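You operate a simulated robot arm through the tools that you are given. There is no shell and no other tool.

Carry out the task below with a simulated two-armed robot. There is one attempt and no reset: what you move stays moved.

Task
On the gear cradle try the large sliding gear, then the small one, turning the red knob each time.
Fine: one gear in mesh at a time, a quarter turn or more; leave the small gear in mesh.

Only the result counts: the job must be done as asked and must still hold three seconds after the hand-in. Knocking over, shifting, dropping, spilling or breaking anything else fails it.

Robot
Two 7-joint arms with fingered hands on one trunk that stands fixed in place. Base frame: the origin is at the foot of the trunk, x ahead of it, y to its left, z up. Readings come in m, rad, newtons and seconds.
The left shoulder is at [0.06, 0.166, 0.951], the right one opposite. With the tool pointing down near the work surface each hand reaches from about 0.36 to 0.86 m from the base axis, measured 20 degrees to its own side. Payload 5 kg a hand.
The tool frame of a hand sits at the grasp point between the pads (the TCP): z along the fingers, y along the line on which they close. The tips reach 0.032 m beyond it. Largest opening 0.16 m; the body of the gripper starts 0.089 m behind the TCP. The gripper is a hand of 3 fingers: y runs from the thumb to the fingers, the wrist lies at [0, 0, -0.267] in the tool frame, and closing takes about 1.5 s.
Orientation is that of the tool frame in the base frame, as [roll, pitch, yaw] about the fixed x, y, z axes, in that order (R = Rz(yaw) Ry(pitch) Rx(roll)). With the fingers straight down and closing along the base's y, the tool's x points along the base's -x, its y along +y and its z along -z.

Tools
- The arms move only by the tool servo_tool. It takes "left_plan", "right_plan" or both (then of equal length, played together; a hand with none holds still); each is a list of rows, each an object of numbers (a shift or turn left out is 0, a gripper value left out holds the last): "x", "y", "z": the shift along the tool's x, y, z in units of 25 mm (1.0 is 25 mm); "rx", "ry", "rz": the turn, a rotation vector about the tool's x, y, z in units of 6 degrees (1.0 is 6 degrees); "fingers": the finger opening in cm, from 0 to 16. In form: [{"x": .., "y": .., "z": .., "rx": .., "ry": .., "rz": .., "fingers": ..}, ...]. A call has 1 to 20 rows; each row shifts and turns the commanded pose from where the row before left it, along the tool's axes as they then stand. A call with a number of a shift or a turn outside -1 to 1 is refused whole. A row lasts 0.2 s, in which the tool goes at most 0.05 m and 0.15 rad; a call with a longer step from one row to the next is refused whole, and so is a gripper value outside its range. A pose out of reach is approached as far as the arm can. The call stops where the force on the tool passes 40 N (or 10 N more than at its start, if that is more) or the arm is blocked; 0.2 s more then pass. The fingers move at their own pace (about 0.045 m/s each) and stop on an object; they squeeze with about 24 N. The grip force told is the motor's: it shows also when the fingers shut on nothing. Time passes only in rows, and 0.2 s behind the last, so rows that do not move let the fingers close. It gives the time, the measured TCP pose, the force on the tool (base axes), the opening and the grip force at its end, in the units of the frame above (readings bear some noise), with the torque about the TCP (base axes, N m) and any sound that the robot's microphone picked up.
- Cameras (640 x 400 px; columns grow to the right, rows downward): "scene" is now at [0.0479, 0.0075, 1.5941]; the picture's right is [0.08, -1.00, 0.00], its down [-0.72, -0.06, -0.69] and it looks along [0.68, 0.06, -0.73] (base axes); focal length 374 px, centre (320, 200). "left" rides on the left gripper at [-0.065, -0.004, -0.116] in its tool frame; the picture's right is [0.06, -1.00, 0.00], its down [0.87, 0.05, -0.49] and it looks along [0.49, 0.03, 0.87] (tool axes); focal length 261 px, centre (320, 200). "right" rides on the right gripper at [0.065, -0.004, -0.116] in its tool frame; the picture's right is [0.06, 1.00, 0.00], its down [-0.87, 0.05, -0.49] and it looks along [-0.49, 0.03, 0.87] (tool axes); focal length 261 px, centre (320, 200).
- get_image(camera): a new picture of that camera. It takes no simulated time.
- move_column(by): slides the trunk up (or, below 0, down) by that many m; the arms and the scene camera ride with it, the base frame stays. It gives what a move gives, with no picture.
- hand_shape(shape, hand): the hand has 3 fingers and takes this shape, open, in about a second: jaw (thumb against the fingers, like two jaws); tri (thumb and two fingers); tip (a fingertip pinch); poke (one finger out to press); point (the index stretched); flat (the hand flat); cup (the hand cupped); fist (a fist). The gripper value then closes the fingers along that shape, each until it touches; the sizes above hold for jaw. It gives what a move gives, with no picture.
- aim_head(pan, tilt): turns the head with the scene camera to pan (to the left, within 1.501 rad either way) and tilt (down, from -0.506 to 1.204), counted from straight ahead of the robot. It gives what a move gives.
- point_at(camera, pixels): for up to 12 pixels [column, row] of the newest picture of that camera ("zoom" is the newest enlarged one), the place [x, y, z] in the base frame of the surface seen there, good to about 0.002 m. It takes no simulated time.
- inspect(camera, box): a new picture of the part [left, top, right, bottom] of that camera's present view, enlarged. It takes no simulated time.
- close_job(): hands the job in; it is judged then, once.

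Unless the task says otherwise, let go and move clear before handing in.

The tools are called after "Emit:" as a command line: name --argument value ..., lists and objects as JSON in quotes. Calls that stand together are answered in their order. servo_tool: Moves the arms, as the interface text tells. Its arguments: {"type":"object","properties":{"left_plan":{"type":"array","items":{"type":"object","properties":{"x":{"type":"number"},"y":{"type":"number"},"z":{"type":"number"},"rx":{"type":"number"},"ry":{"type":"number"},"rz":{"type":"number"},"fingers":{"type":"number"}}}},"right_plan":{"type":"array","items":{"type":"object","properties":{"x":{"type":"number"},"y":{"type":"number"},"z":{"type":"number"},"rx":{"type":"number"},"ry":{"type":"number"},"rz":{"type":"number"},"fingers":{"type":"number"}}}}},"required":[]} The other tools are called the same way: move_column (by) slides the trunk up or down; hand_shape (shape, hand) gives the hand a shape; aim_head (pan, tilt) turns the head that bears the scene camera; get_image (camera) takes a picture; point_at (camera, pixels) gives the place of the surface under pixels of a picture; inspect (camera, box) takes an enlarged picture of a part of a camera's view; close_job () hands the job in.

At the start:

```text
t: 0.0
left_ee_pos: [0.5677, 0.3551, 1.146]
left_tcp_rot: [-3.141, 0.001, -3.141]
left_contact_force: [0.1, -0.4, -0.1]
left_moment: [-0.01, 0.02, 0.02]
left_width: 0.16
left_grasp_force: 0.1
left_shape: jaw
right_ee_pos: [0.5033, -0.1704, 1.2035]
right_tcp_rot: [-3.141, 0.0, -3.14]
right_contact_force: [0.5, 0.3, 0.2]
right_moment: [-0.01, -0.03, -0.01]
right_width: 0.16
right_grasp_force: 0.0
right_shape: jaw
trunk travel left (down, up): [-0.5, 0.09]
head pan, tilt: [0.084, 0.813]
```

scene: 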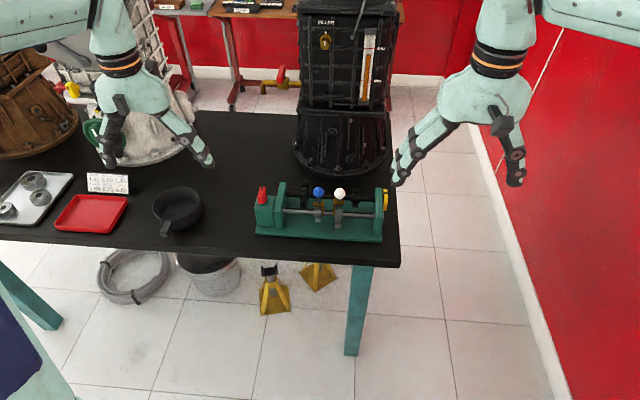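
right: 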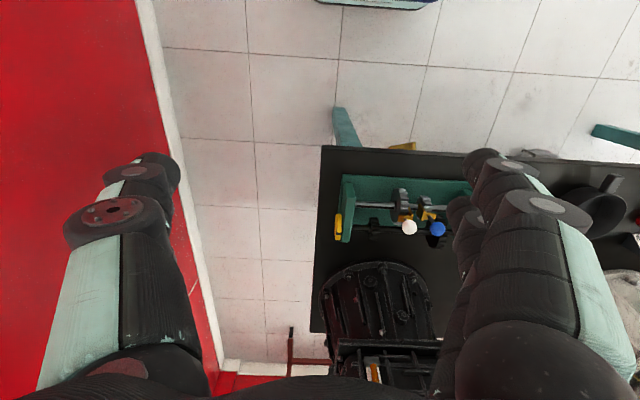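
left: 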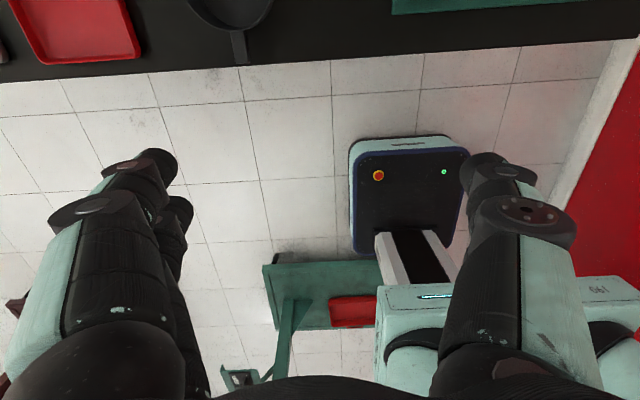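

The scene picture shows the green gear cradle at about pixels (255-390, 180-240), with a red knob at (262,195), blue ball at (319,192), white ball at (340,193) and a yellow wheel at (386,200). I'll enlarge it first.

Emit:
inspect --camera "scene" --box '[240, 165, 410, 260]'

Emit:
inspect --camera "right" --box '[320, 140, 480, 270]'

```text
3.76 times, centred on (325, 212) of scene
```

zoom: 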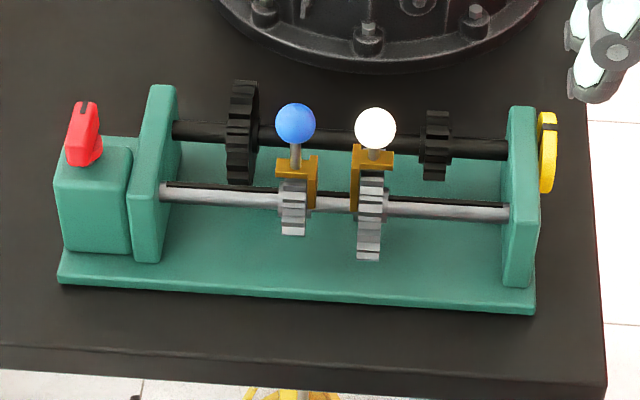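

```text
3.08 times, centred on (400, 205) of right
```

zoom: 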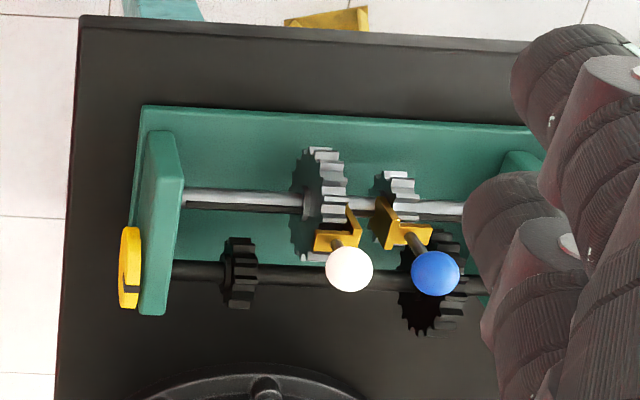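

The blue-ball gear is the small sliding one (facing the big black fixed gear on the left) and the white-ball gear is the large one (facing the small black gear on the right). I'll measure the parts.

Emit:
inspect --camera "scene" --box '[240, 165, 410, 260]'

Emit:
point_at --camera "zoom" --pixels '[[83, 105], [88, 150], [295, 125], [375, 128], [293, 200], [370, 195], [235, 130], [436, 140], [100, 190], [548, 150], [220, 195], [440, 205]]'

Emit:
point_at --camera "scene" --pixels '[[262, 188], [262, 200], [319, 192], [340, 193], [410, 180], [350, 160], [250, 240], [230, 220]]'

```text
3.76 times, centred on (325, 212) of scene
```

zoom: 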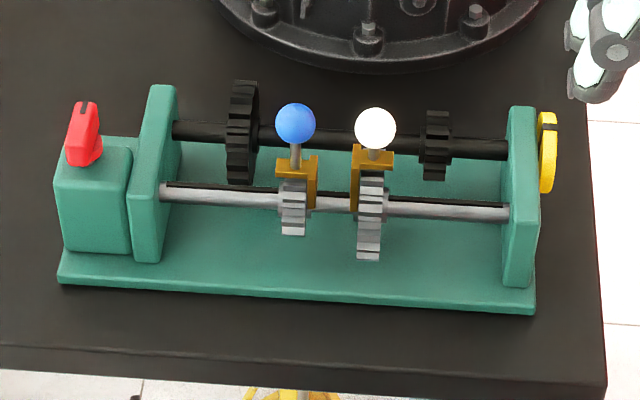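

```text
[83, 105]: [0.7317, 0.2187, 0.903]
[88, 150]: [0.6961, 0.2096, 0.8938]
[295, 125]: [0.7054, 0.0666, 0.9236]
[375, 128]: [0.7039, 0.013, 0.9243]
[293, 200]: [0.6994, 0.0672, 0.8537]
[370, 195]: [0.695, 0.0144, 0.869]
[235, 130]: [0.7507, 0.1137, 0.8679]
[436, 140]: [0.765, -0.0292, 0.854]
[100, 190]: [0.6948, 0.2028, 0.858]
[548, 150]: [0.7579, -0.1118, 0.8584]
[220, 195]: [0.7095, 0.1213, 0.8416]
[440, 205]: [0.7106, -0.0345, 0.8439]
```

```text
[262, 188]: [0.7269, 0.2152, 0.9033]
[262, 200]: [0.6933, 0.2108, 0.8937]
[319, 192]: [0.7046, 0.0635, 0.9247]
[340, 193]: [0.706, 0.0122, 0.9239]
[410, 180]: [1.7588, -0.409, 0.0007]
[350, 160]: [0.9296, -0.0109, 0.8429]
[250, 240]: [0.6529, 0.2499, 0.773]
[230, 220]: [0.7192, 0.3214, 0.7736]
```

Shafts run along y at x≈0.71, balls are at z≈0.92, knob is near (0.715, 0.213, 0.90). I'll bring the left hand above the knob for a close view with its camera.

Emit:
servo_tool --left_plan '[{"x": -1, "y": -1}, {"x": -1, "y": -1}, {"x": -1, "y": -1}, {"x": -1, "y": -1}, {"x": -1, "y": -1}, {"x": -0.9, "y": -0.7}, {"z": 1}, {"z": 1}, {}, {}]'

Emit:
get_image --camera "left"

Emit:
get_image --camera "scene"

```text
t: 2.2
left_ee_pos: [0.7124, 0.2131, 1.0962]
left_tcp_rot: [-3.141, 0.0, 3.141]
left_contact_force: [-0.3, 0.9, -0.2]
left_moment: [-0.05, -0.03, 0.0]
left_width: 0.1599
left_grasp_force: 0.1
left_shape: jaw
right_ee_pos: [0.5038, -0.171, 1.2029]
right_tcp_rot: [-3.141, 0.0, -3.141]
right_contact_force: [-0.5, 0.1, 0.2]
right_moment: [-0.03, 0.0, -0.02]
right_width: 0.1599
right_grasp_force: 0.1
right_shape: jaw
trunk travel left (down, up): [-0.5, 0.09]
head pan, tilt: [0.084, 0.813]
```

```text
taken
```

left: 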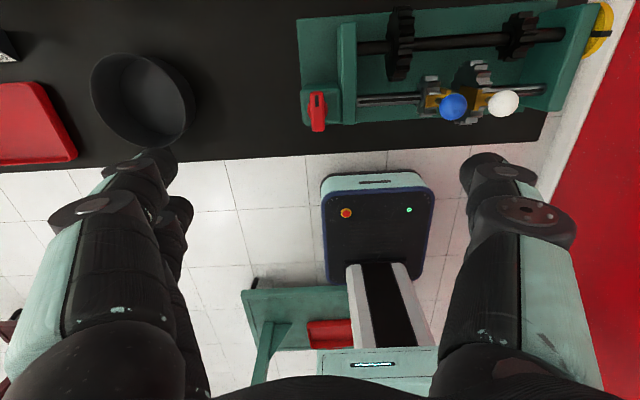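

```text
taken
```

scene: 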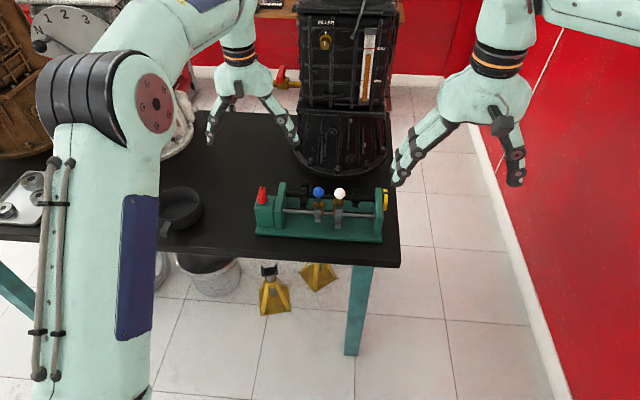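

The left view shows the knob at (317,112), with the side plate at (347,70) just to its right. I'll enlarge that view and measure.

Emit:
inspect --camera "left" --box '[290, 0, 610, 150]'

Emit:
point_at --camera "left" --pixels '[[317, 94], [317, 105], [317, 128], [331, 94], [304, 110], [347, 50], [347, 75], [453, 106], [503, 103], [400, 30], [518, 25], [600, 33]]'

Emit:
inspect --camera "left" --box '[290, 70, 380, 140]'

Emit:
point_at --camera "zoom" --pixels '[[150, 215], [200, 190], [250, 160], [200, 270], [200, 300], [140, 270], [180, 400], [240, 400], [280, 200], [120, 350], [400, 100], [400, 300]]'

```text
2.00 times, centred on (450, 75) of left
```

zoom: 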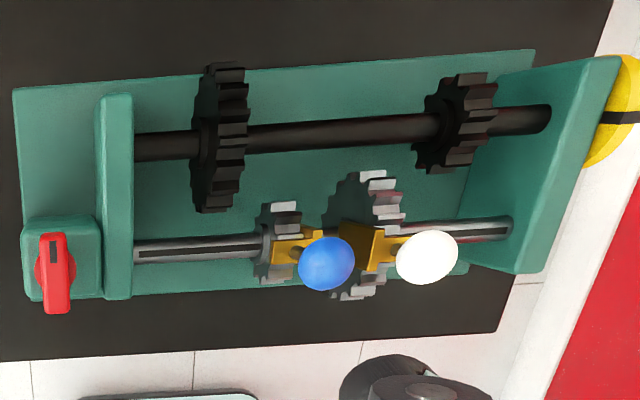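

```text
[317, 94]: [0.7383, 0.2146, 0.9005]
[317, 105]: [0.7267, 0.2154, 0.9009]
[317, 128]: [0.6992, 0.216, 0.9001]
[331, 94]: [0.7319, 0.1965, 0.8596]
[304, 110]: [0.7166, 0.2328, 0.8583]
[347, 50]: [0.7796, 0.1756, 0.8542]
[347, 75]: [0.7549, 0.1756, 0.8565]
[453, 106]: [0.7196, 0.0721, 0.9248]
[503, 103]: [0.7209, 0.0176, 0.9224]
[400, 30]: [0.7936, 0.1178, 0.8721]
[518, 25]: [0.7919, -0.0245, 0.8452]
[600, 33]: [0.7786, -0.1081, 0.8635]
```

```text
5.71 times, centred on (335, 105) of left
```

zoom: 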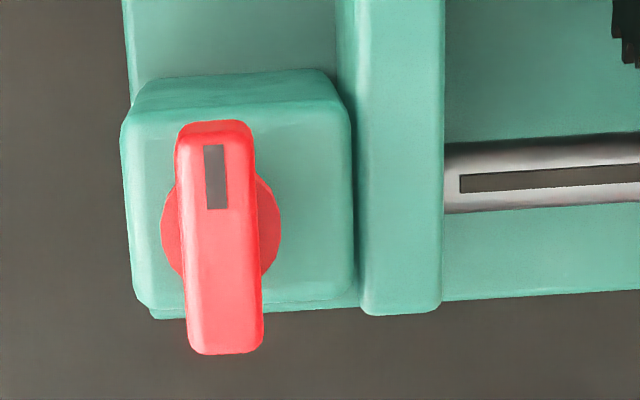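

```text
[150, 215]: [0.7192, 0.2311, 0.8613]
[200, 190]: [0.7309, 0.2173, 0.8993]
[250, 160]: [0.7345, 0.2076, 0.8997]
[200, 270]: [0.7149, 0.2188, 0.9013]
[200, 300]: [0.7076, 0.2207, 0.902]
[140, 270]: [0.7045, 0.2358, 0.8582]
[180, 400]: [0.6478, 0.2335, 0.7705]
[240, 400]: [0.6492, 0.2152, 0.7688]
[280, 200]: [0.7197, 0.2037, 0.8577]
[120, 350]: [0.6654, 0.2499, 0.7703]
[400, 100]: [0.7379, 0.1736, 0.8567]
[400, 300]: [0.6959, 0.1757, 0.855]
```

The knob turns about a vertical axis at about (0.718, 0.2145), with its ridge along x from z≈0.865 to 0.901. The plate and box tops are at about 0.858, so the fingers fit. I'll move the left hand aside and bring the right hand above the white ball (the large gear), near (0.717, 0.0115, 0.913).

Emit:
servo_tool --left_plan '[{"y": 1}, {"y": 1}, {"y": 1}, {"y": 1}, {"fingers": 5}, {}, {}, {}, {}, {}, {}, {}]' --right_plan '[{"x": -1, "fingers": 5}, {"x": -1, "y": 0.7}, {"x": -1, "y": 0.8}, {"x": -1, "y": 1}, {"x": -1, "y": 1}, {"x": -1, "y": 1}, {"x": -1, "y": 1}, {"x": -1, "y": 1, "z": 0.8}, {"x": -0.55, "y": 0.78, "z": 1}, {"z": 1}, {"z": 1}, {}]'

Emit:
get_image --camera "right"

Emit:
get_image --camera "scene"

```text
t: 4.8
left_ee_pos: [0.7131, 0.3118, 1.095]
left_tcp_rot: [3.141, 0.002, -3.14]
left_contact_force: [0.3, -0.2, 0.6]
left_moment: [-0.04, 0.01, -0.01]
left_width: 0.0504
left_grasp_force: 0.0
left_shape: jaw
right_ee_pos: [0.7206, 0.0054, 1.1305]
right_tcp_rot: [-3.141, -0.002, -3.14]
right_contact_force: [-0.3, 0.2, 0.3]
right_moment: [-0.01, 0.05, 0.01]
right_width: 0.0501
right_grasp_force: 0.0
right_shape: jaw
right hand out of reach, approached as far as the arm can: row 9, 10, 11
trunk travel left (down, up): [-0.5, 0.09]
head pan, tilt: [0.084, 0.813]
```

```text
taken
```

right: 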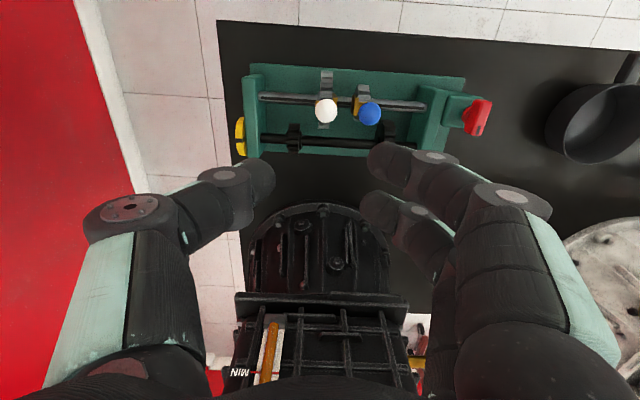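

```text
taken
```

scene: 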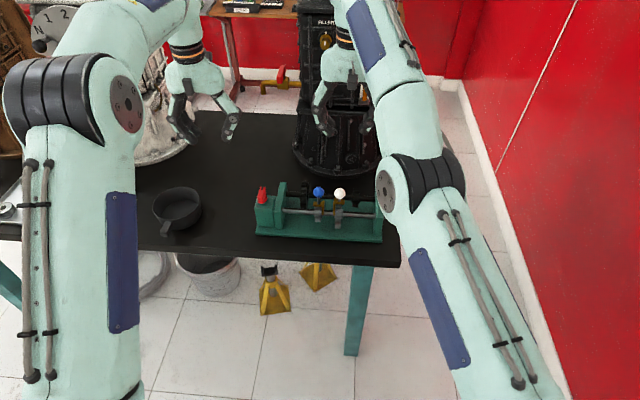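

The right hand is above the ball but high and out near the edge of its reach (wrist at z≈1.40). Going lower brings the wrist nearer the shoulder, so I'll descend to about z=1.0 and re-read.

Emit:
servo_tool --right_plan '[{"z": 1}, {"z": 1}, {"z": 1}, {"z": 1}, {}, {}]'

Emit:
get_image --camera "right"

Emit:
get_image --camera "scene"

```text
t: 6.2
left_ee_pos: [0.7124, 0.3126, 1.0946]
left_tcp_rot: [3.141, -0.001, -3.141]
left_contact_force: [-0.8, -0.8, 0.5]
left_moment: [0.01, 0.0, -0.01]
left_width: 0.0503
left_grasp_force: 0.1
left_shape: jaw
right_ee_pos: [0.749, 0.0156, 1.0423]
right_tcp_rot: [-3.141, -0.002, -3.141]
right_contact_force: [-0.4, 0.6, 0.4]
right_moment: [0.01, 0.03, -0.01]
right_width: 0.0505
right_grasp_force: 0.1
right_shape: jaw
right hand out of reach, approached as far as the arm can: row 1, 2, 3, 4
trunk travel left (down, up): [-0.5, 0.09]
head pan, tilt: [0.084, 0.813]
```

```text
taken
```

right: 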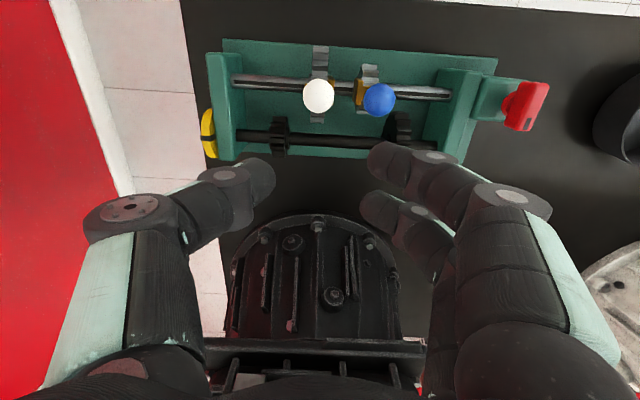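

```text
taken
```

scene: 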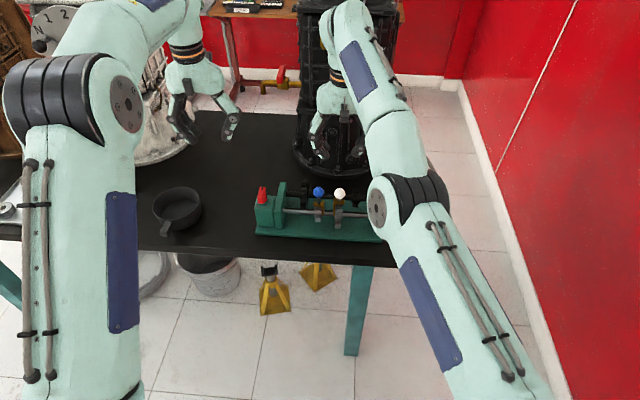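

The arm is held up at z≈1.04 with x drifting to 0.749, a posture limit. I'll raise the right hand again and lower the trunk so the hands sit lower with the same arm posture.

Emit:
servo_tool --right_plan '[{"z": -1, "x": 0.5}, {"z": -1, "x": 0.5}, {"z": -1}, {"z": -1}, {}, {}]'

Emit:
move_column --by -0.06

Emit:
get_image --camera "scene"

```text
t: 7.6
left_ee_pos: [0.7124, 0.3106, 1.0961]
left_tcp_rot: [-3.141, 0.0, 3.141]
left_contact_force: [0.4, 0.1, 0.0]
left_moment: [0.03, 0.03, -0.01]
left_width: 0.0504
left_grasp_force: 0.1
left_shape: jaw
right_ee_pos: [0.7269, 0.0192, 1.1163]
right_tcp_rot: [3.14, 0.0, -3.141]
right_contact_force: [0.2, 0.6, 0.6]
right_moment: [0.01, 0.01, -0.01]
right_width: 0.0501
right_grasp_force: 0.0
right_shape: jaw
right hand out of reach, approached as far as the arm can: row 1, 4
trunk travel left (down, up): [-0.5, 0.09]
head pan, tilt: [0.084, 0.813]
```

```text
t: 8.6
left_ee_pos: [0.7129, 0.3116, 1.0374]
left_tcp_rot: [3.141, -0.002, -3.142]
left_contact_force: [-0.3, 0.1, -0.5]
left_moment: [0.04, -0.04, 0.01]
left_width: 0.0506
left_grasp_force: 0.0
left_shape: jaw
right_ee_pos: [0.7261, 0.0182, 1.0569]
right_tcp_rot: [3.14, 0.001, 3.141]
right_contact_force: [0.8, 0.9, 0.5]
right_moment: [0.0, -0.01, -0.01]
right_width: 0.05
right_grasp_force: 0.1
right_shape: jaw
trunk travel left (down, up): [-0.44, 0.15]
head pan, tilt: [0.084, 0.813]
```

```text
taken
```

scene: 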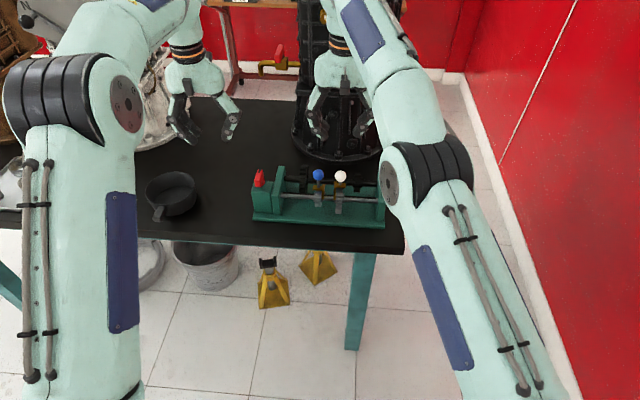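

The trunk move shifts the hands straight down with their x and y kept. I'll lower another 0.08 m, so both hands' tips stay above the balls and knob.

Emit:
move_column --by -0.08

Emit:
servo_tool --right_plan '[{"x": 0.2, "y": -0.2}, {}]'

Emit:
get_image --camera "right"

Emit:
get_image --camera "scene"

```text
t: 9.8
left_ee_pos: [0.7134, 0.3123, 0.9565]
left_tcp_rot: [-3.141, 0.0, 3.142]
left_contact_force: [0.0, 0.7, -0.3]
left_moment: [0.0, -0.01, 0.02]
left_width: 0.0504
left_grasp_force: 0.0
left_shape: jaw
right_ee_pos: [0.7272, 0.0181, 0.9769]
right_tcp_rot: [3.14, 0.002, 3.141]
right_contact_force: [0.1, 0.0, 0.3]
right_moment: [0.01, -0.03, 0.0]
right_width: 0.0505
right_grasp_force: 0.0
right_shape: jaw
trunk travel left (down, up): [-0.36, 0.23]
head pan, tilt: [0.084, 0.813]
```

```text
t: 10.4
left_ee_pos: [0.7125, 0.3119, 0.955]
left_tcp_rot: [-3.141, 0.0, 3.142]
left_contact_force: [0.3, -0.2, 0.5]
left_moment: [0.0, 0.01, -0.02]
left_width: 0.0503
left_grasp_force: 0.0
left_shape: jaw
right_ee_pos: [0.7212, 0.0128, 0.9765]
right_tcp_rot: [3.14, 0.001, -3.141]
right_contact_force: [0.3, -0.1, -0.3]
right_moment: [-0.01, -0.01, -0.01]
right_width: 0.0501
right_grasp_force: 0.0
right_shape: jaw
trunk travel left (down, up): [-0.36, 0.23]
head pan, tilt: [0.084, 0.813]
```

```text
taken
```

right: 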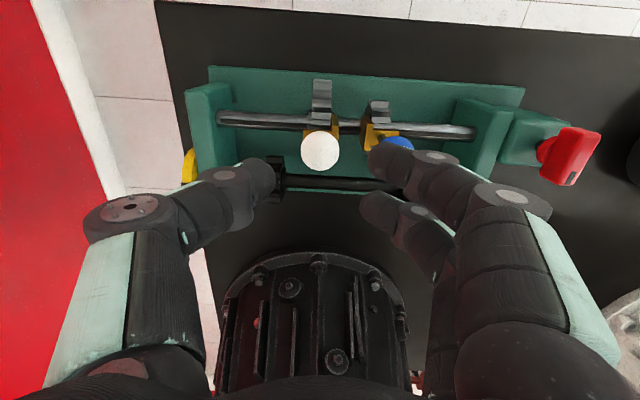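

```text
taken
```

scene: 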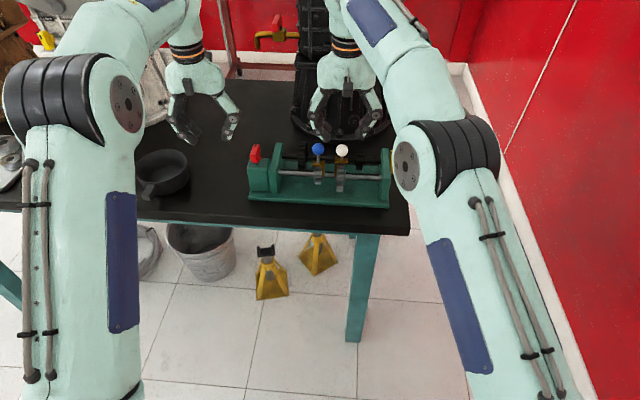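

The white ball at (320,150) sits between thumb and fingers, and the blue ball at (395,143) is partly behind the finger. I'll measure the balls and tips here for clearance.

Emit:
point_at --camera "right" --pixels '[[320, 151], [303, 151], [338, 151], [320, 134], [397, 143], [385, 155], [375, 205], [262, 180], [318, 118], [372, 133], [322, 85], [380, 110]]'

Emit:
inspect --camera "scene" --box '[230, 80, 410, 220]'

Emit:
point_at --camera "zoom" --pixels '[[313, 245], [399, 250], [313, 232], [399, 236], [310, 180], [450, 190], [460, 270], [190, 250], [330, 320], [395, 320]]'

```text
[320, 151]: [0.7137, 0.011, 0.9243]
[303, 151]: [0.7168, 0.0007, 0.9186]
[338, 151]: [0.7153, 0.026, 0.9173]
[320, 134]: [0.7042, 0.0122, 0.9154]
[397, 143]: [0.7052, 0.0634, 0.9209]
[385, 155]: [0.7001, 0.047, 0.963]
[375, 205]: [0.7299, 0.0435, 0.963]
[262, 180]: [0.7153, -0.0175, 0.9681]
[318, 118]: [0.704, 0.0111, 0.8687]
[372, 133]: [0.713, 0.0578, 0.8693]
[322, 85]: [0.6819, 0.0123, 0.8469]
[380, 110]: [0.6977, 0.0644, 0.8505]
```

```text
2.86 times, centred on (320, 150) of scene
```

zoom: 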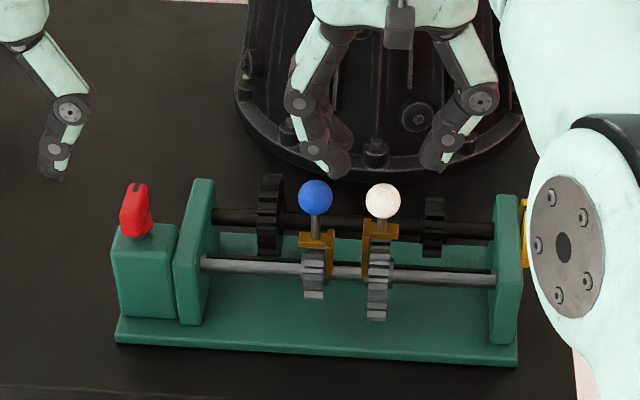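

```text
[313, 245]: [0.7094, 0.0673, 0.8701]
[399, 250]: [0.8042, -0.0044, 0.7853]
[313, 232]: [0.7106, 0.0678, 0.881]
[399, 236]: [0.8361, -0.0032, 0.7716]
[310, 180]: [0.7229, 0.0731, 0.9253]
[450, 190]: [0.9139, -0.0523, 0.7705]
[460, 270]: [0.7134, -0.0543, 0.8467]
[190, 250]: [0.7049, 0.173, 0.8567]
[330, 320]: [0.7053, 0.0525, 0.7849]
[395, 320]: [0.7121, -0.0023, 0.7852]
```

The white ball's centre is about (0.717, 0.0115, 0.912) and the fork tops are about z 0.88. I'll check how far the fingers bulge outward above the tips, because the blue ball is only 28 mm away.

Emit:
inspect --camera "scene" --box '[295, 75, 395, 140]'

Emit:
point_at --camera "zoom" --pixels '[[150, 380], [110, 350], [60, 335], [40, 300], [60, 230], [50, 150], [200, 360], [100, 250], [520, 310], [470, 380], [430, 370], [580, 200]]'

```text
6.15 times, centred on (345, 108) of scene
```

zoom: 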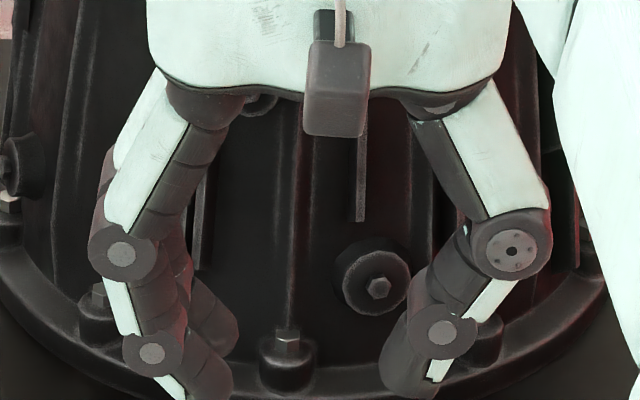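

```text
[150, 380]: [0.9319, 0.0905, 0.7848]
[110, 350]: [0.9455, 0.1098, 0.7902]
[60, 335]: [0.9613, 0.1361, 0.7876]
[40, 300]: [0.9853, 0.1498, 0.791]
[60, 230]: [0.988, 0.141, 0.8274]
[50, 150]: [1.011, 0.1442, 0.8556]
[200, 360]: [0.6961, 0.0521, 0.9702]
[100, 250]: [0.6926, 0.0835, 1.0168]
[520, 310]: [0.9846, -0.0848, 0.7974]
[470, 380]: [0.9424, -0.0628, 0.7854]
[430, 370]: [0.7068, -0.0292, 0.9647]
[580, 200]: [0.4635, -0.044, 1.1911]
```

The fingers bulge outward above the tips and would push the blue ball if closed along y. Turning the right hand 90° so it closes along x keeps it slim along y, so I'll rotate it about its axis at this height.

Emit:
servo_tool --right_plan '[{"z": -0.6}, {"rz": -1}, {"rz": -1}, {"rz": -1}, {"rz": -1}, {"rz": -1}, {"rz": -1}, {"rz": -1}, {"rz": -1}, {"rz": -1}, {"rz": -1}, {"rz": -1}, {"rz": -1}, {"rz": -1}, {"rz": -1}, {"rz": -1}, {}]'

Emit:
get_image --camera "right"

Emit:
get_image --camera "scene"

```text
t: 14.0
left_ee_pos: [0.7122, 0.3154, 0.9546]
left_tcp_rot: [3.141, 0.001, -3.138]
left_contact_force: [0.1, 0.7, -0.4]
left_moment: [-0.08, -0.02, 0.05]
left_width: 0.0501
left_grasp_force: 0.1
left_shape: jaw
right_ee_pos: [0.7069, -0.006, 0.972]
right_tcp_rot: [-3.14, 0.0, -1.855]
right_contact_force: [-0.3, -0.5, 0.3]
right_moment: [-0.07, -0.04, -0.01]
right_width: 0.0497
right_grasp_force: 0.1
right_shape: jaw
right hand out of reach, approached as far as the arm can: row 11, 13, 14, 15, 16
trunk travel left (down, up): [-0.36, 0.23]
head pan, tilt: [0.084, 0.813]
```

```text
taken
```

right: 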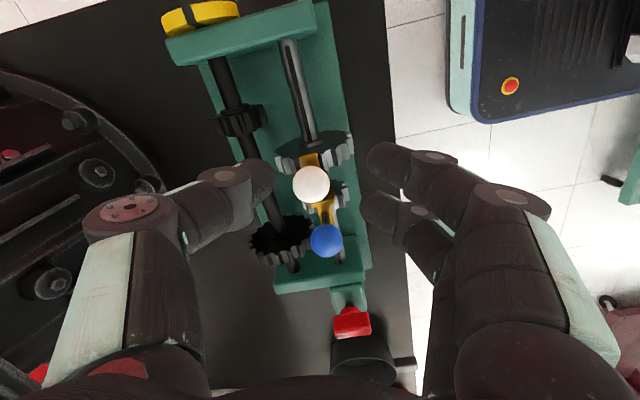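

```text
taken
```

scene: 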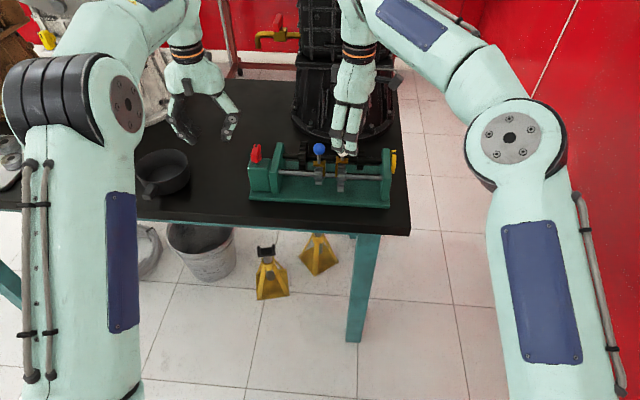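

The hand turned about 74° (yaw −1.855) before reaching its limit, and the TCP shifted to (0.707, −0.006). That angle is enough, so I'll ease it back a little and centre it over the white ball.

Emit:
servo_tool --right_plan '[{"rz": 1}, {"x": -0.4, "y": -0.1}, {"x": -0.4, "y": -0.1}, {}, {}]'

Emit:
get_image --camera "right"

```text
t: 15.2
left_ee_pos: [0.7138, 0.3119, 0.9556]
left_tcp_rot: [-3.142, 0.001, 3.141]
left_contact_force: [0.2, -0.5, -0.3]
left_moment: [-0.02, -0.01, 0.0]
left_width: 0.0503
left_grasp_force: 0.0
left_shape: jaw
right_ee_pos: [0.7189, 0.0076, 0.9734]
right_tcp_rot: [-3.139, 0.003, -1.938]
right_contact_force: [0.3, 0.2, -0.6]
right_moment: [0.0, 0.01, 0.06]
right_width: 0.05
right_grasp_force: 0.0
right_shape: jaw
trunk travel left (down, up): [-0.36, 0.23]
head pan, tilt: [0.084, 0.813]
```

```text
taken
```

right: 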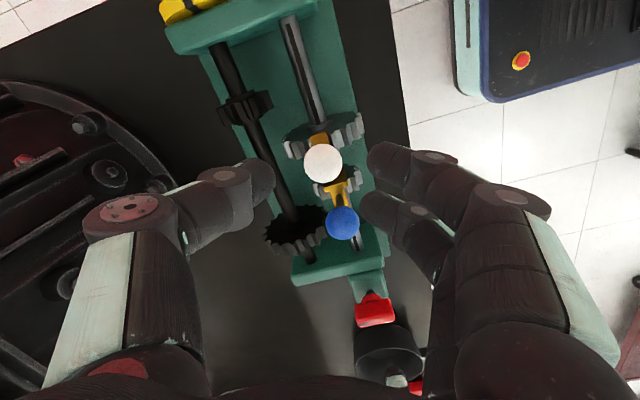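

The hand is now at (0.719, 0.0076) with yaw −1.938, and the finger near (385,215) clears the blue ball by about 10 mm along the hand's x. I'll centre on the white ball and descend to TCP z≈0.926.

Emit:
servo_tool --right_plan '[{"x": -0.12, "y": 0.13}, {"z": 0.5}, {"z": 0.5}, {"z": 0.5}, {"z": 0.4}, {}]'

Emit:
get_image --camera "right"

Emit:
inspect --camera "scene" --box '[230, 80, 410, 220]'

```text
t: 16.6
left_ee_pos: [0.7124, 0.3118, 0.9558]
left_tcp_rot: [-3.141, 0.0, 3.141]
left_contact_force: [-0.4, 0.3, -0.4]
left_moment: [-0.01, -0.01, -0.01]
left_width: 0.0503
left_grasp_force: 0.0
left_shape: jaw
right_ee_pos: [0.7145, 0.0106, 0.925]
right_tcp_rot: [-3.138, 0.004, -1.937]
right_contact_force: [-0.4, 0.5, -0.1]
right_moment: [-0.01, 0.02, -0.02]
right_width: 0.05
right_grasp_force: 0.0
right_shape: jaw
trunk travel left (down, up): [-0.36, 0.23]
head pan, tilt: [0.084, 0.813]
```

```text
taken
```

right: 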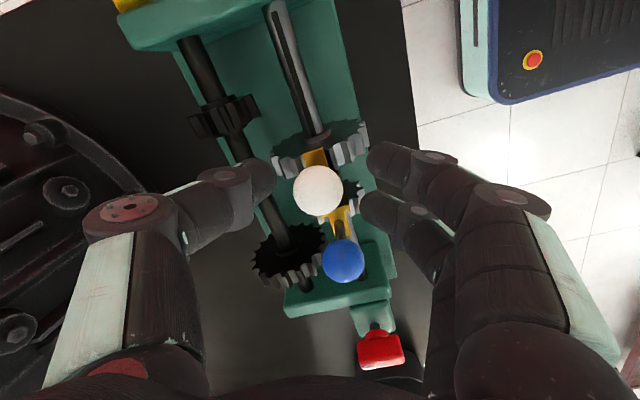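

```text
2.86 times, centred on (320, 150) of scene
```

zoom: 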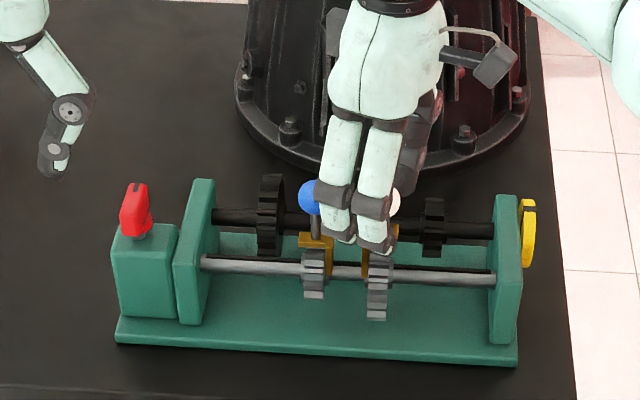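

The hand is around the white ball (318,190) with no contact. I'll close the fingers onto it.

Emit:
servo_tool --right_plan '[{"fingers": 2}, {}, {}, {}, {}, {}]'

Emit:
get_image --camera "right"

```text
t: 18.0
left_ee_pos: [0.7136, 0.3116, 0.9555]
left_tcp_rot: [3.14, 0.0, 3.141]
left_contact_force: [-0.5, 0.3, 0.0]
left_moment: [-0.01, -0.01, -0.03]
left_width: 0.05
left_grasp_force: 0.0
left_shape: jaw
right_ee_pos: [0.7168, 0.0118, 0.9245]
right_tcp_rot: [-3.139, 0.002, -1.937]
right_contact_force: [3.1, -0.7, -0.2]
right_moment: [-0.01, -0.07, -0.02]
right_width: 0.0211
right_grasp_force: 0.0
right_shape: jaw
trunk travel left (down, up): [-0.36, 0.23]
head pan, tilt: [0.084, 0.813]
```

```text
taken
```

right: 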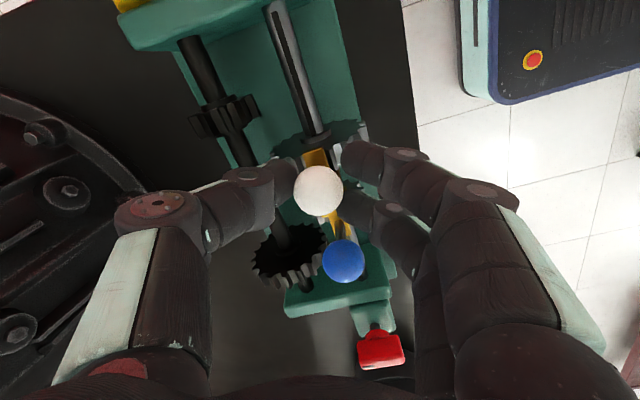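

Contact has started (3 N). I'll firm the grip and slide the white ball about 25 mm toward −y.

Emit:
servo_tool --right_plan '[{"fingers": 1.2}, {}, {}, {"x": 0.187, "y": -0.072}, {"x": 0.187, "y": -0.072}, {"x": 0.187, "y": -0.072}, {"x": 0.187, "y": -0.072}, {"x": 0.187, "y": -0.072}, {}]'

Emit:
get_image --camera "right"

Emit:
inspect --camera "scene" --box '[230, 80, 410, 220]'

```text
t: 20.0
left_ee_pos: [0.7139, 0.3107, 0.9552]
left_tcp_rot: [-3.14, -0.003, 3.141]
left_contact_force: [-0.1, 0.6, 0.1]
left_moment: [0.02, 0.0, -0.01]
left_width: 0.0503
left_grasp_force: 0.0
left_shape: jaw
right_ee_pos: [0.7155, -0.0139, 0.9242]
right_tcp_rot: [-3.14, 0.002, -1.938]
right_contact_force: [2.1, 0.7, -13.1]
right_moment: [0.02, -0.06, 0.07]
right_width: 0.0117
right_grasp_force: 23.9
right_shape: jaw
trunk travel left (down, up): [-0.36, 0.23]
head pan, tilt: [0.084, 0.813]
```

```text
taken
```

right: 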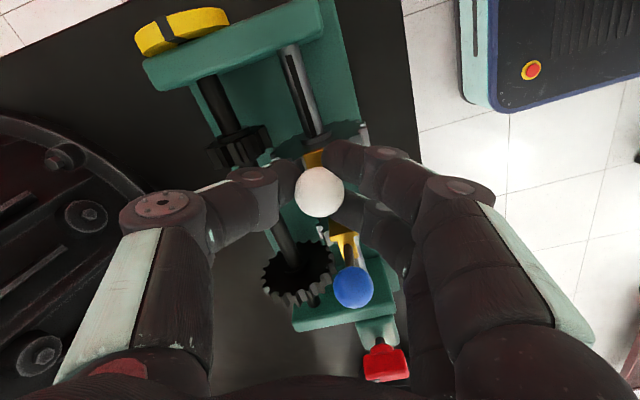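

```text
2.86 times, centred on (320, 150) of scene
```

zoom: 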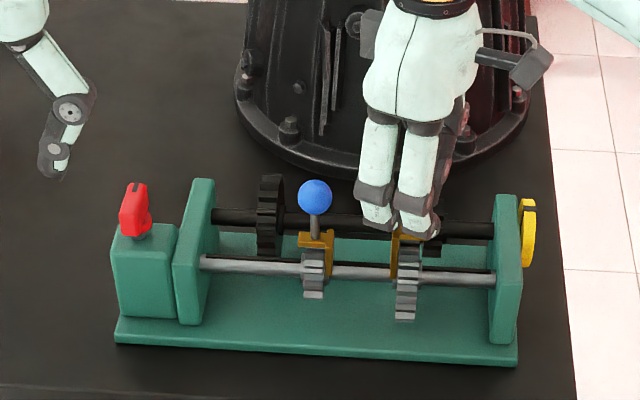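

The gear slides with the ball (gear now at zoom (407,290)). I'll continue about 14 mm, watching the force for teeth clashing.

Emit:
servo_tool --right_plan '[{"x": 0.13, "y": -0.05}, {"x": 0.13, "y": -0.05}, {"x": 0.13, "y": -0.05}, {"x": 0.13, "y": -0.05}, {}]'

Emit:
get_image --camera "right"

Emit:
inspect --camera "scene" --box '[310, 120, 410, 220]'

```text
t: 21.2
left_ee_pos: [0.7131, 0.3117, 0.9549]
left_tcp_rot: [-3.14, 0.001, -3.141]
left_contact_force: [0.0, 0.3, 0.8]
left_moment: [-0.02, 0.01, 0.0]
left_width: 0.0499
left_grasp_force: 0.0
left_shape: jaw
right_ee_pos: [0.7171, -0.0279, 0.9239]
right_tcp_rot: [-3.14, 0.002, -1.94]
right_contact_force: [-3.1, -5.1, -12.4]
right_moment: [-0.09, 0.1, 0.07]
right_width: 0.0114
right_grasp_force: 24.2
right_shape: jaw
trunk travel left (down, up): [-0.36, 0.23]
head pan, tilt: [0.084, 0.813]
```

```text
taken
```

right: 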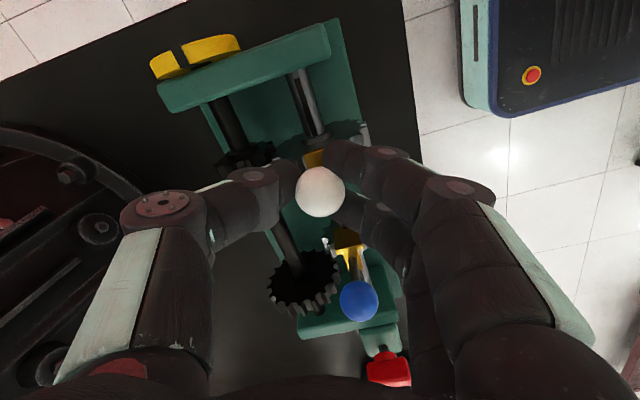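

```text
4.00 times, centred on (360, 170) of scene
```

zoom: 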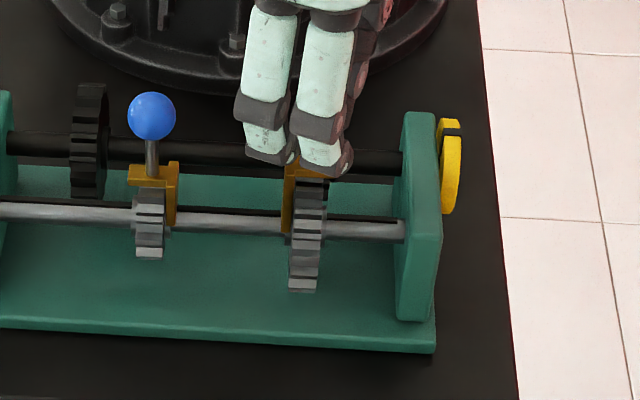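

The large gear has slid about 40 mm in total with only ~5 N of resistance. About 4 mm more should align it fully with the small black gear.

Emit:
servo_tool --right_plan '[{"x": 0.075, "y": -0.029}, {"x": 0.075, "y": -0.029}, {}, {}]'

Emit:
inspect --camera "right" --box '[140, 20, 420, 200]'

Emit:
inspect --camera "scene" --box '[310, 120, 410, 220]'

```text
t: 22.2
left_ee_pos: [0.7138, 0.3113, 0.9551]
left_tcp_rot: [-3.141, 0.0, 3.141]
left_contact_force: [-0.5, 0.4, 0.6]
left_moment: [-0.04, 0.01, -0.01]
left_width: 0.0502
left_grasp_force: 0.1
left_shape: jaw
right_ee_pos: [0.7166, -0.0303, 0.9245]
right_tcp_rot: [-3.137, 0.003, -1.94]
right_contact_force: [0.3, -6.6, -8.6]
right_moment: [-0.06, 0.01, 0.05]
right_width: 0.0114
right_grasp_force: 24.2
right_shape: jaw
trunk travel left (down, up): [-0.36, 0.23]
head pan, tilt: [0.084, 0.813]
```

```text
2.22 times, centred on (280, 110) of right
```

zoom: 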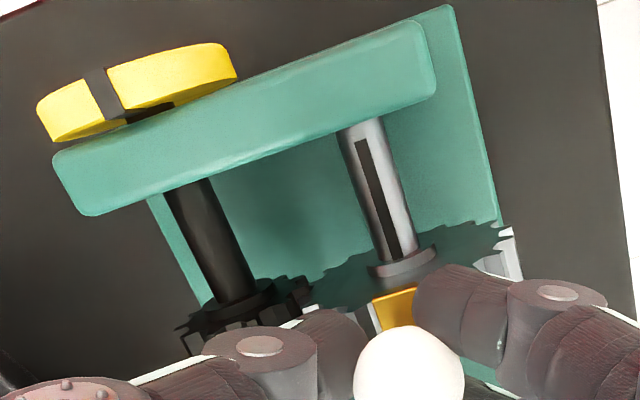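

```text
4.00 times, centred on (360, 170) of scene
```

zoom: 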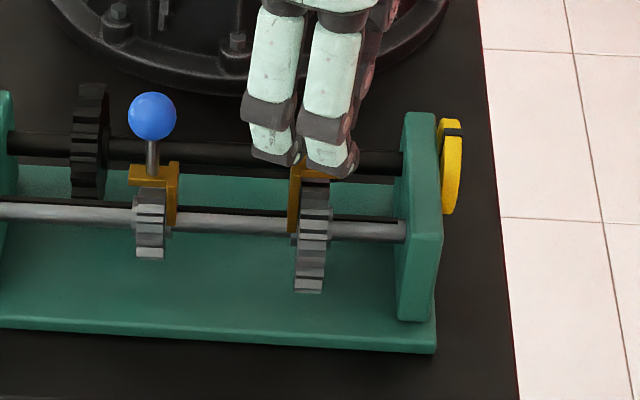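

The teeth appear to overlap around (300,290) of the right zoom. I'll measure the two gear faces to see whether they line up.

Emit:
inspect --camera "right" --box '[200, 110, 380, 200]'

Emit:
point_at --camera "zoom" --pixels '[[60, 185], [190, 165], [300, 140], [500, 100], [420, 110], [100, 205], [560, 140], [120, 160], [350, 150]]'

Emit:
inspect --camera "left" --box '[320, 0, 640, 200]'

```text
3.56 times, centred on (290, 155) of right
```

zoom: 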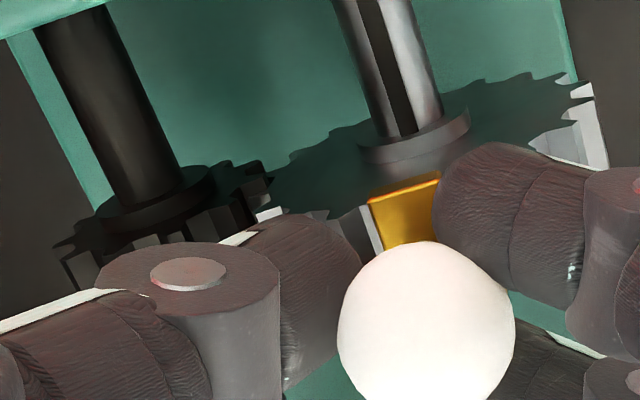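

```text
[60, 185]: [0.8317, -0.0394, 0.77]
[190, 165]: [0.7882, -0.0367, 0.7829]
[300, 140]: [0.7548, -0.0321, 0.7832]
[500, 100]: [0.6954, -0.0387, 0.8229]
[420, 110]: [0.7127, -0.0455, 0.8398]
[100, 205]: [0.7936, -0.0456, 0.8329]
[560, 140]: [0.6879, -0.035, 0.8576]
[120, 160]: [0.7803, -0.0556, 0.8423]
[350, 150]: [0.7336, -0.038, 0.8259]
```

```text
2.00 times, centred on (480, 100) of left
```

zoom: 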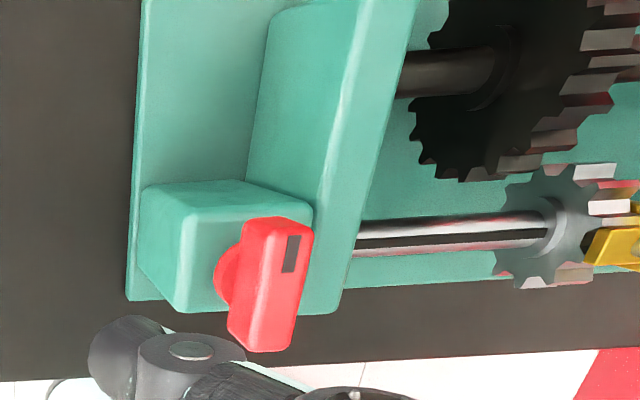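

The silver gear's face is at y≈−0.0385 and its hub end at −0.0455, matching the black gear's hub at −0.0456. I'll check a couple more black face points to be sure.

Emit:
inspect --camera "right" --box '[210, 140, 290, 190]'

Emit:
point_at --camera "zoom" --pixels '[[240, 230], [290, 190], [340, 200], [100, 260], [60, 300], [300, 220], [180, 200], [420, 240], [420, 160], [500, 130], [320, 260], [370, 240]]'

```text
8.00 times, centred on (250, 165) of right
```

zoom: 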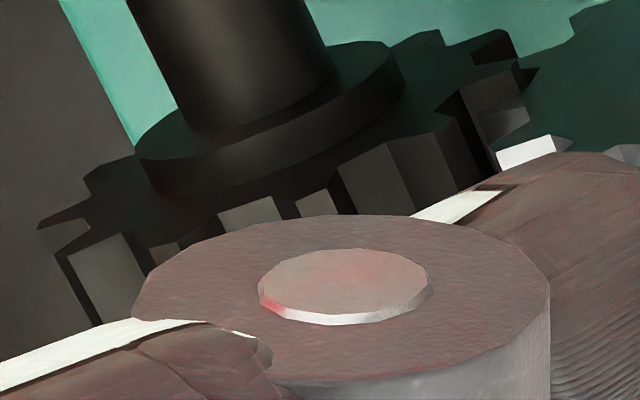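

```text
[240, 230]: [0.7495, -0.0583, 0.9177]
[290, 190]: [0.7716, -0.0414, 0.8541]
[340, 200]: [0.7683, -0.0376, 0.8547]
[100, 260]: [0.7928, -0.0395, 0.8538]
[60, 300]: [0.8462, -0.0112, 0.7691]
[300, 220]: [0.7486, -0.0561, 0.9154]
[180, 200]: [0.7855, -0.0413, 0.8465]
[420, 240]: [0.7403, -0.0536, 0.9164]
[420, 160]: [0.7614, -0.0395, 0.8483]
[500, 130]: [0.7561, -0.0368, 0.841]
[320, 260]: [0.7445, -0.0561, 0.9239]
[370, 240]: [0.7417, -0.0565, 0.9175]
```

The black gear face is at y≈−0.041 against the silver face at −0.0385, so about 2.5 mm remains. I'll push that last bit.

Emit:
servo_tool --right_plan '[{"x": 0.075, "y": -0.029}, {"x": 0.05, "y": -0.02}, {}, {}]'

Emit:
inspect --camera "right" --box '[200, 110, 380, 200]'

Emit:
point_at --camera "zoom" --pixels '[[500, 100], [350, 150], [330, 160], [70, 240], [240, 170], [180, 190]]'

```text
t: 23.2
left_ee_pos: [0.7141, 0.3118, 0.9548]
left_tcp_rot: [3.141, 0.0, 3.141]
left_contact_force: [0.2, -1.4, -0.3]
left_moment: [-0.02, 0.0, 0.01]
left_width: 0.0503
left_grasp_force: 0.0
left_shape: jaw
right_ee_pos: [0.7162, -0.0325, 0.9238]
right_tcp_rot: [-3.141, 0.003, -1.937]
right_contact_force: [2.1, -2.6, -12.0]
right_moment: [-0.03, -0.04, 0.06]
right_width: 0.0113
right_grasp_force: 24.2
right_shape: jaw
trunk travel left (down, up): [-0.36, 0.23]
head pan, tilt: [0.084, 0.813]
```

```text
3.56 times, centred on (290, 155) of right
```

zoom: 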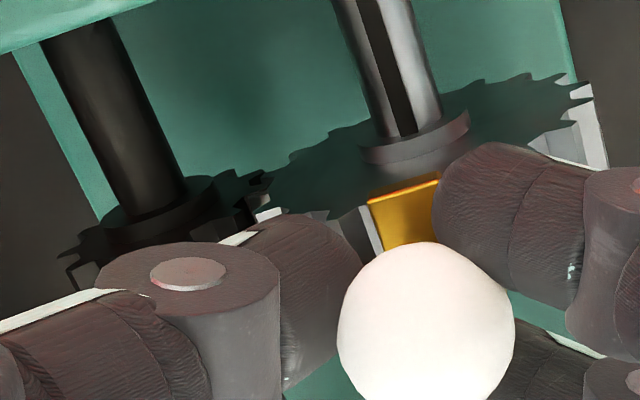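

```text
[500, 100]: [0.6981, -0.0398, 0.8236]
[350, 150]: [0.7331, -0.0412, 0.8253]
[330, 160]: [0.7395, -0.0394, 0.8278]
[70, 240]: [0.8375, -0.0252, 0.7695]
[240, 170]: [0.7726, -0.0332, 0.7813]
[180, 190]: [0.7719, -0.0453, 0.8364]
```

The gears are now lined up within a millimetre (faces at ≈−0.040). With the right hand holding the gear, I'll bring the left hand above the knob and test how far it can turn before gripping.

Emit:
servo_tool --left_plan '[{"y": -0.8, "x": -0.05}, {"y": -0.8, "x": -0.05}, {"y": -0.8, "x": -0.05}, {"y": -0.8, "x": -0.04}, {"y": -0.69}, {}, {"rz": -1}, {"rz": -1}, {"rz": -1}, {"rz": -1}, {"rz": -1}, {"rz": -1}, {"rz": -1}, {"rz": -1}, {"rz": -1}, {}]'

Emit:
get_image --camera "scene"

```text
t: 26.6
left_ee_pos: [0.7197, 0.2139, 0.9556]
left_tcp_rot: [-3.141, 0.002, -2.198]
left_contact_force: [-0.4, 0.9, 0.0]
left_moment: [-0.01, -0.01, 0.01]
left_width: 0.0501
left_grasp_force: 0.1
left_shape: jaw
right_ee_pos: [0.7164, -0.0338, 0.9243]
right_tcp_rot: [-3.14, 0.003, -1.936]
right_contact_force: [3.7, -0.7, -11.9]
right_moment: [0.01, -0.05, 0.0]
right_width: 0.0114
right_grasp_force: 24.3
right_shape: jaw
trunk travel left (down, up): [-0.36, 0.23]
head pan, tilt: [0.084, 0.813]
```

```text
taken
```

scene: 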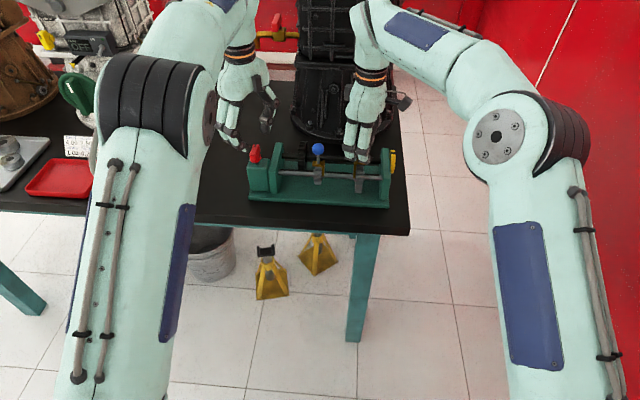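

54° counter-clockwise went freely. I'll keep testing up to about 108°.

Emit:
servo_tool --left_plan '[{"rz": -1}, {"rz": -1}, {"rz": -1}, {"rz": -1}, {"rz": -1}, {"rz": -1}, {"rz": -1}, {"rz": -1}, {"rz": -1}, {}]'

```text
t: 28.8
left_ee_pos: [0.7177, 0.2146, 0.9551]
left_tcp_rot: [3.139, 0.0, -1.257]
left_contact_force: [0.4, 0.1, -0.1]
left_moment: [0.03, 0.02, 0.01]
left_width: 0.05
left_grasp_force: 0.1
left_shape: jaw
right_ee_pos: [0.717, -0.0339, 0.9241]
right_tcp_rot: [-3.139, 0.003, -1.937]
right_contact_force: [2.7, -0.6, -10.8]
right_moment: [0.04, -0.08, 0.01]
right_width: 0.0112
right_grasp_force: 23.6
right_shape: jaw
trunk travel left (down, up): [-0.36, 0.23]
head pan, tilt: [0.084, 0.813]
```

108° is within reach. I'll turn back to the start angle before descending onto the knob.

Emit:
servo_tool --left_plan '[{"rz": 1}, {"rz": 1}, {"rz": 1}, {"rz": 1}, {"rz": 1}, {"rz": 1}, {"rz": 1}, {"rz": 1}, {"rz": 1}, {"rz": 1}, {"rz": 1}, {"rz": 1}, {"rz": 1}, {"rz": 1}, {"rz": 1}, {"rz": 1}, {"rz": 1}, {"rz": 1}, {}, {}]'

Emit:
get_image --camera "left"

Emit:
get_image --camera "scene"

```text
t: 33.0
left_ee_pos: [0.7182, 0.2152, 0.9539]
left_tcp_rot: [3.141, -0.001, 3.14]
left_contact_force: [0.0, 0.1, 0.6]
left_moment: [0.04, 0.01, 0.02]
left_width: 0.05
left_grasp_force: 0.1
left_shape: jaw
right_ee_pos: [0.7163, -0.0339, 0.9238]
right_tcp_rot: [-3.14, 0.004, -1.937]
right_contact_force: [3.4, -1.1, -11.1]
right_moment: [0.02, 0.01, 0.03]
right_width: 0.0117
right_grasp_force: 24.0
right_shape: jaw
trunk travel left (down, up): [-0.36, 0.23]
head pan, tilt: [0.084, 0.813]
```

```text
taken
```

left: 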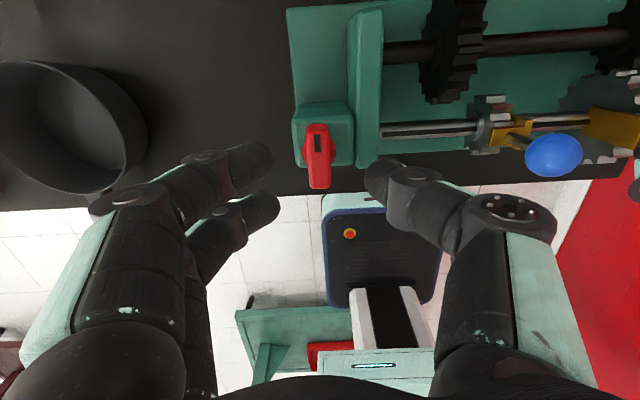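

```text
taken
```

scene: 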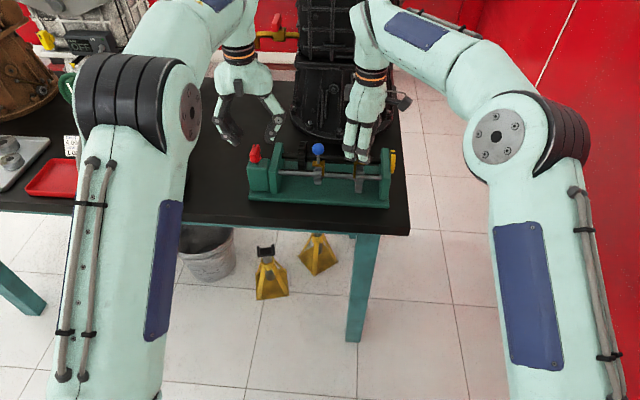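

The knob at (318,155) is aligned between thumb and fingers. I'll re-measure its outline and then descend.

Emit:
inspect --camera "left" --box '[280, 90, 380, 200]'

Emit:
point_at --camera "left" --pixels '[[316, 127], [307, 150], [333, 150], [319, 186], [310, 184], [329, 184], [320, 160], [326, 127], [306, 128]]'

```text
3.64 times, centred on (330, 145) of left
```

zoom: 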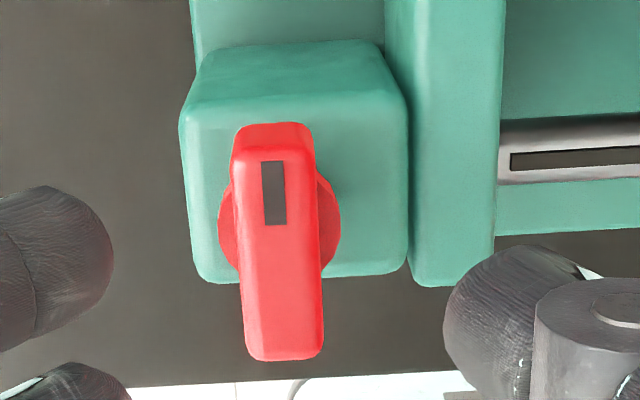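

```text
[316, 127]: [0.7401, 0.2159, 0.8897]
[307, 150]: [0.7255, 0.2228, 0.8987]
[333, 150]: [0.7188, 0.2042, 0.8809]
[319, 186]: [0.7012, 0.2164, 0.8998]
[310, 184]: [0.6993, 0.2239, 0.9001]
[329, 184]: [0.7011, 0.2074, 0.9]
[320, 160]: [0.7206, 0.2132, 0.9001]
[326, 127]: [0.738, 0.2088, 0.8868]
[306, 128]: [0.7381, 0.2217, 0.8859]
```

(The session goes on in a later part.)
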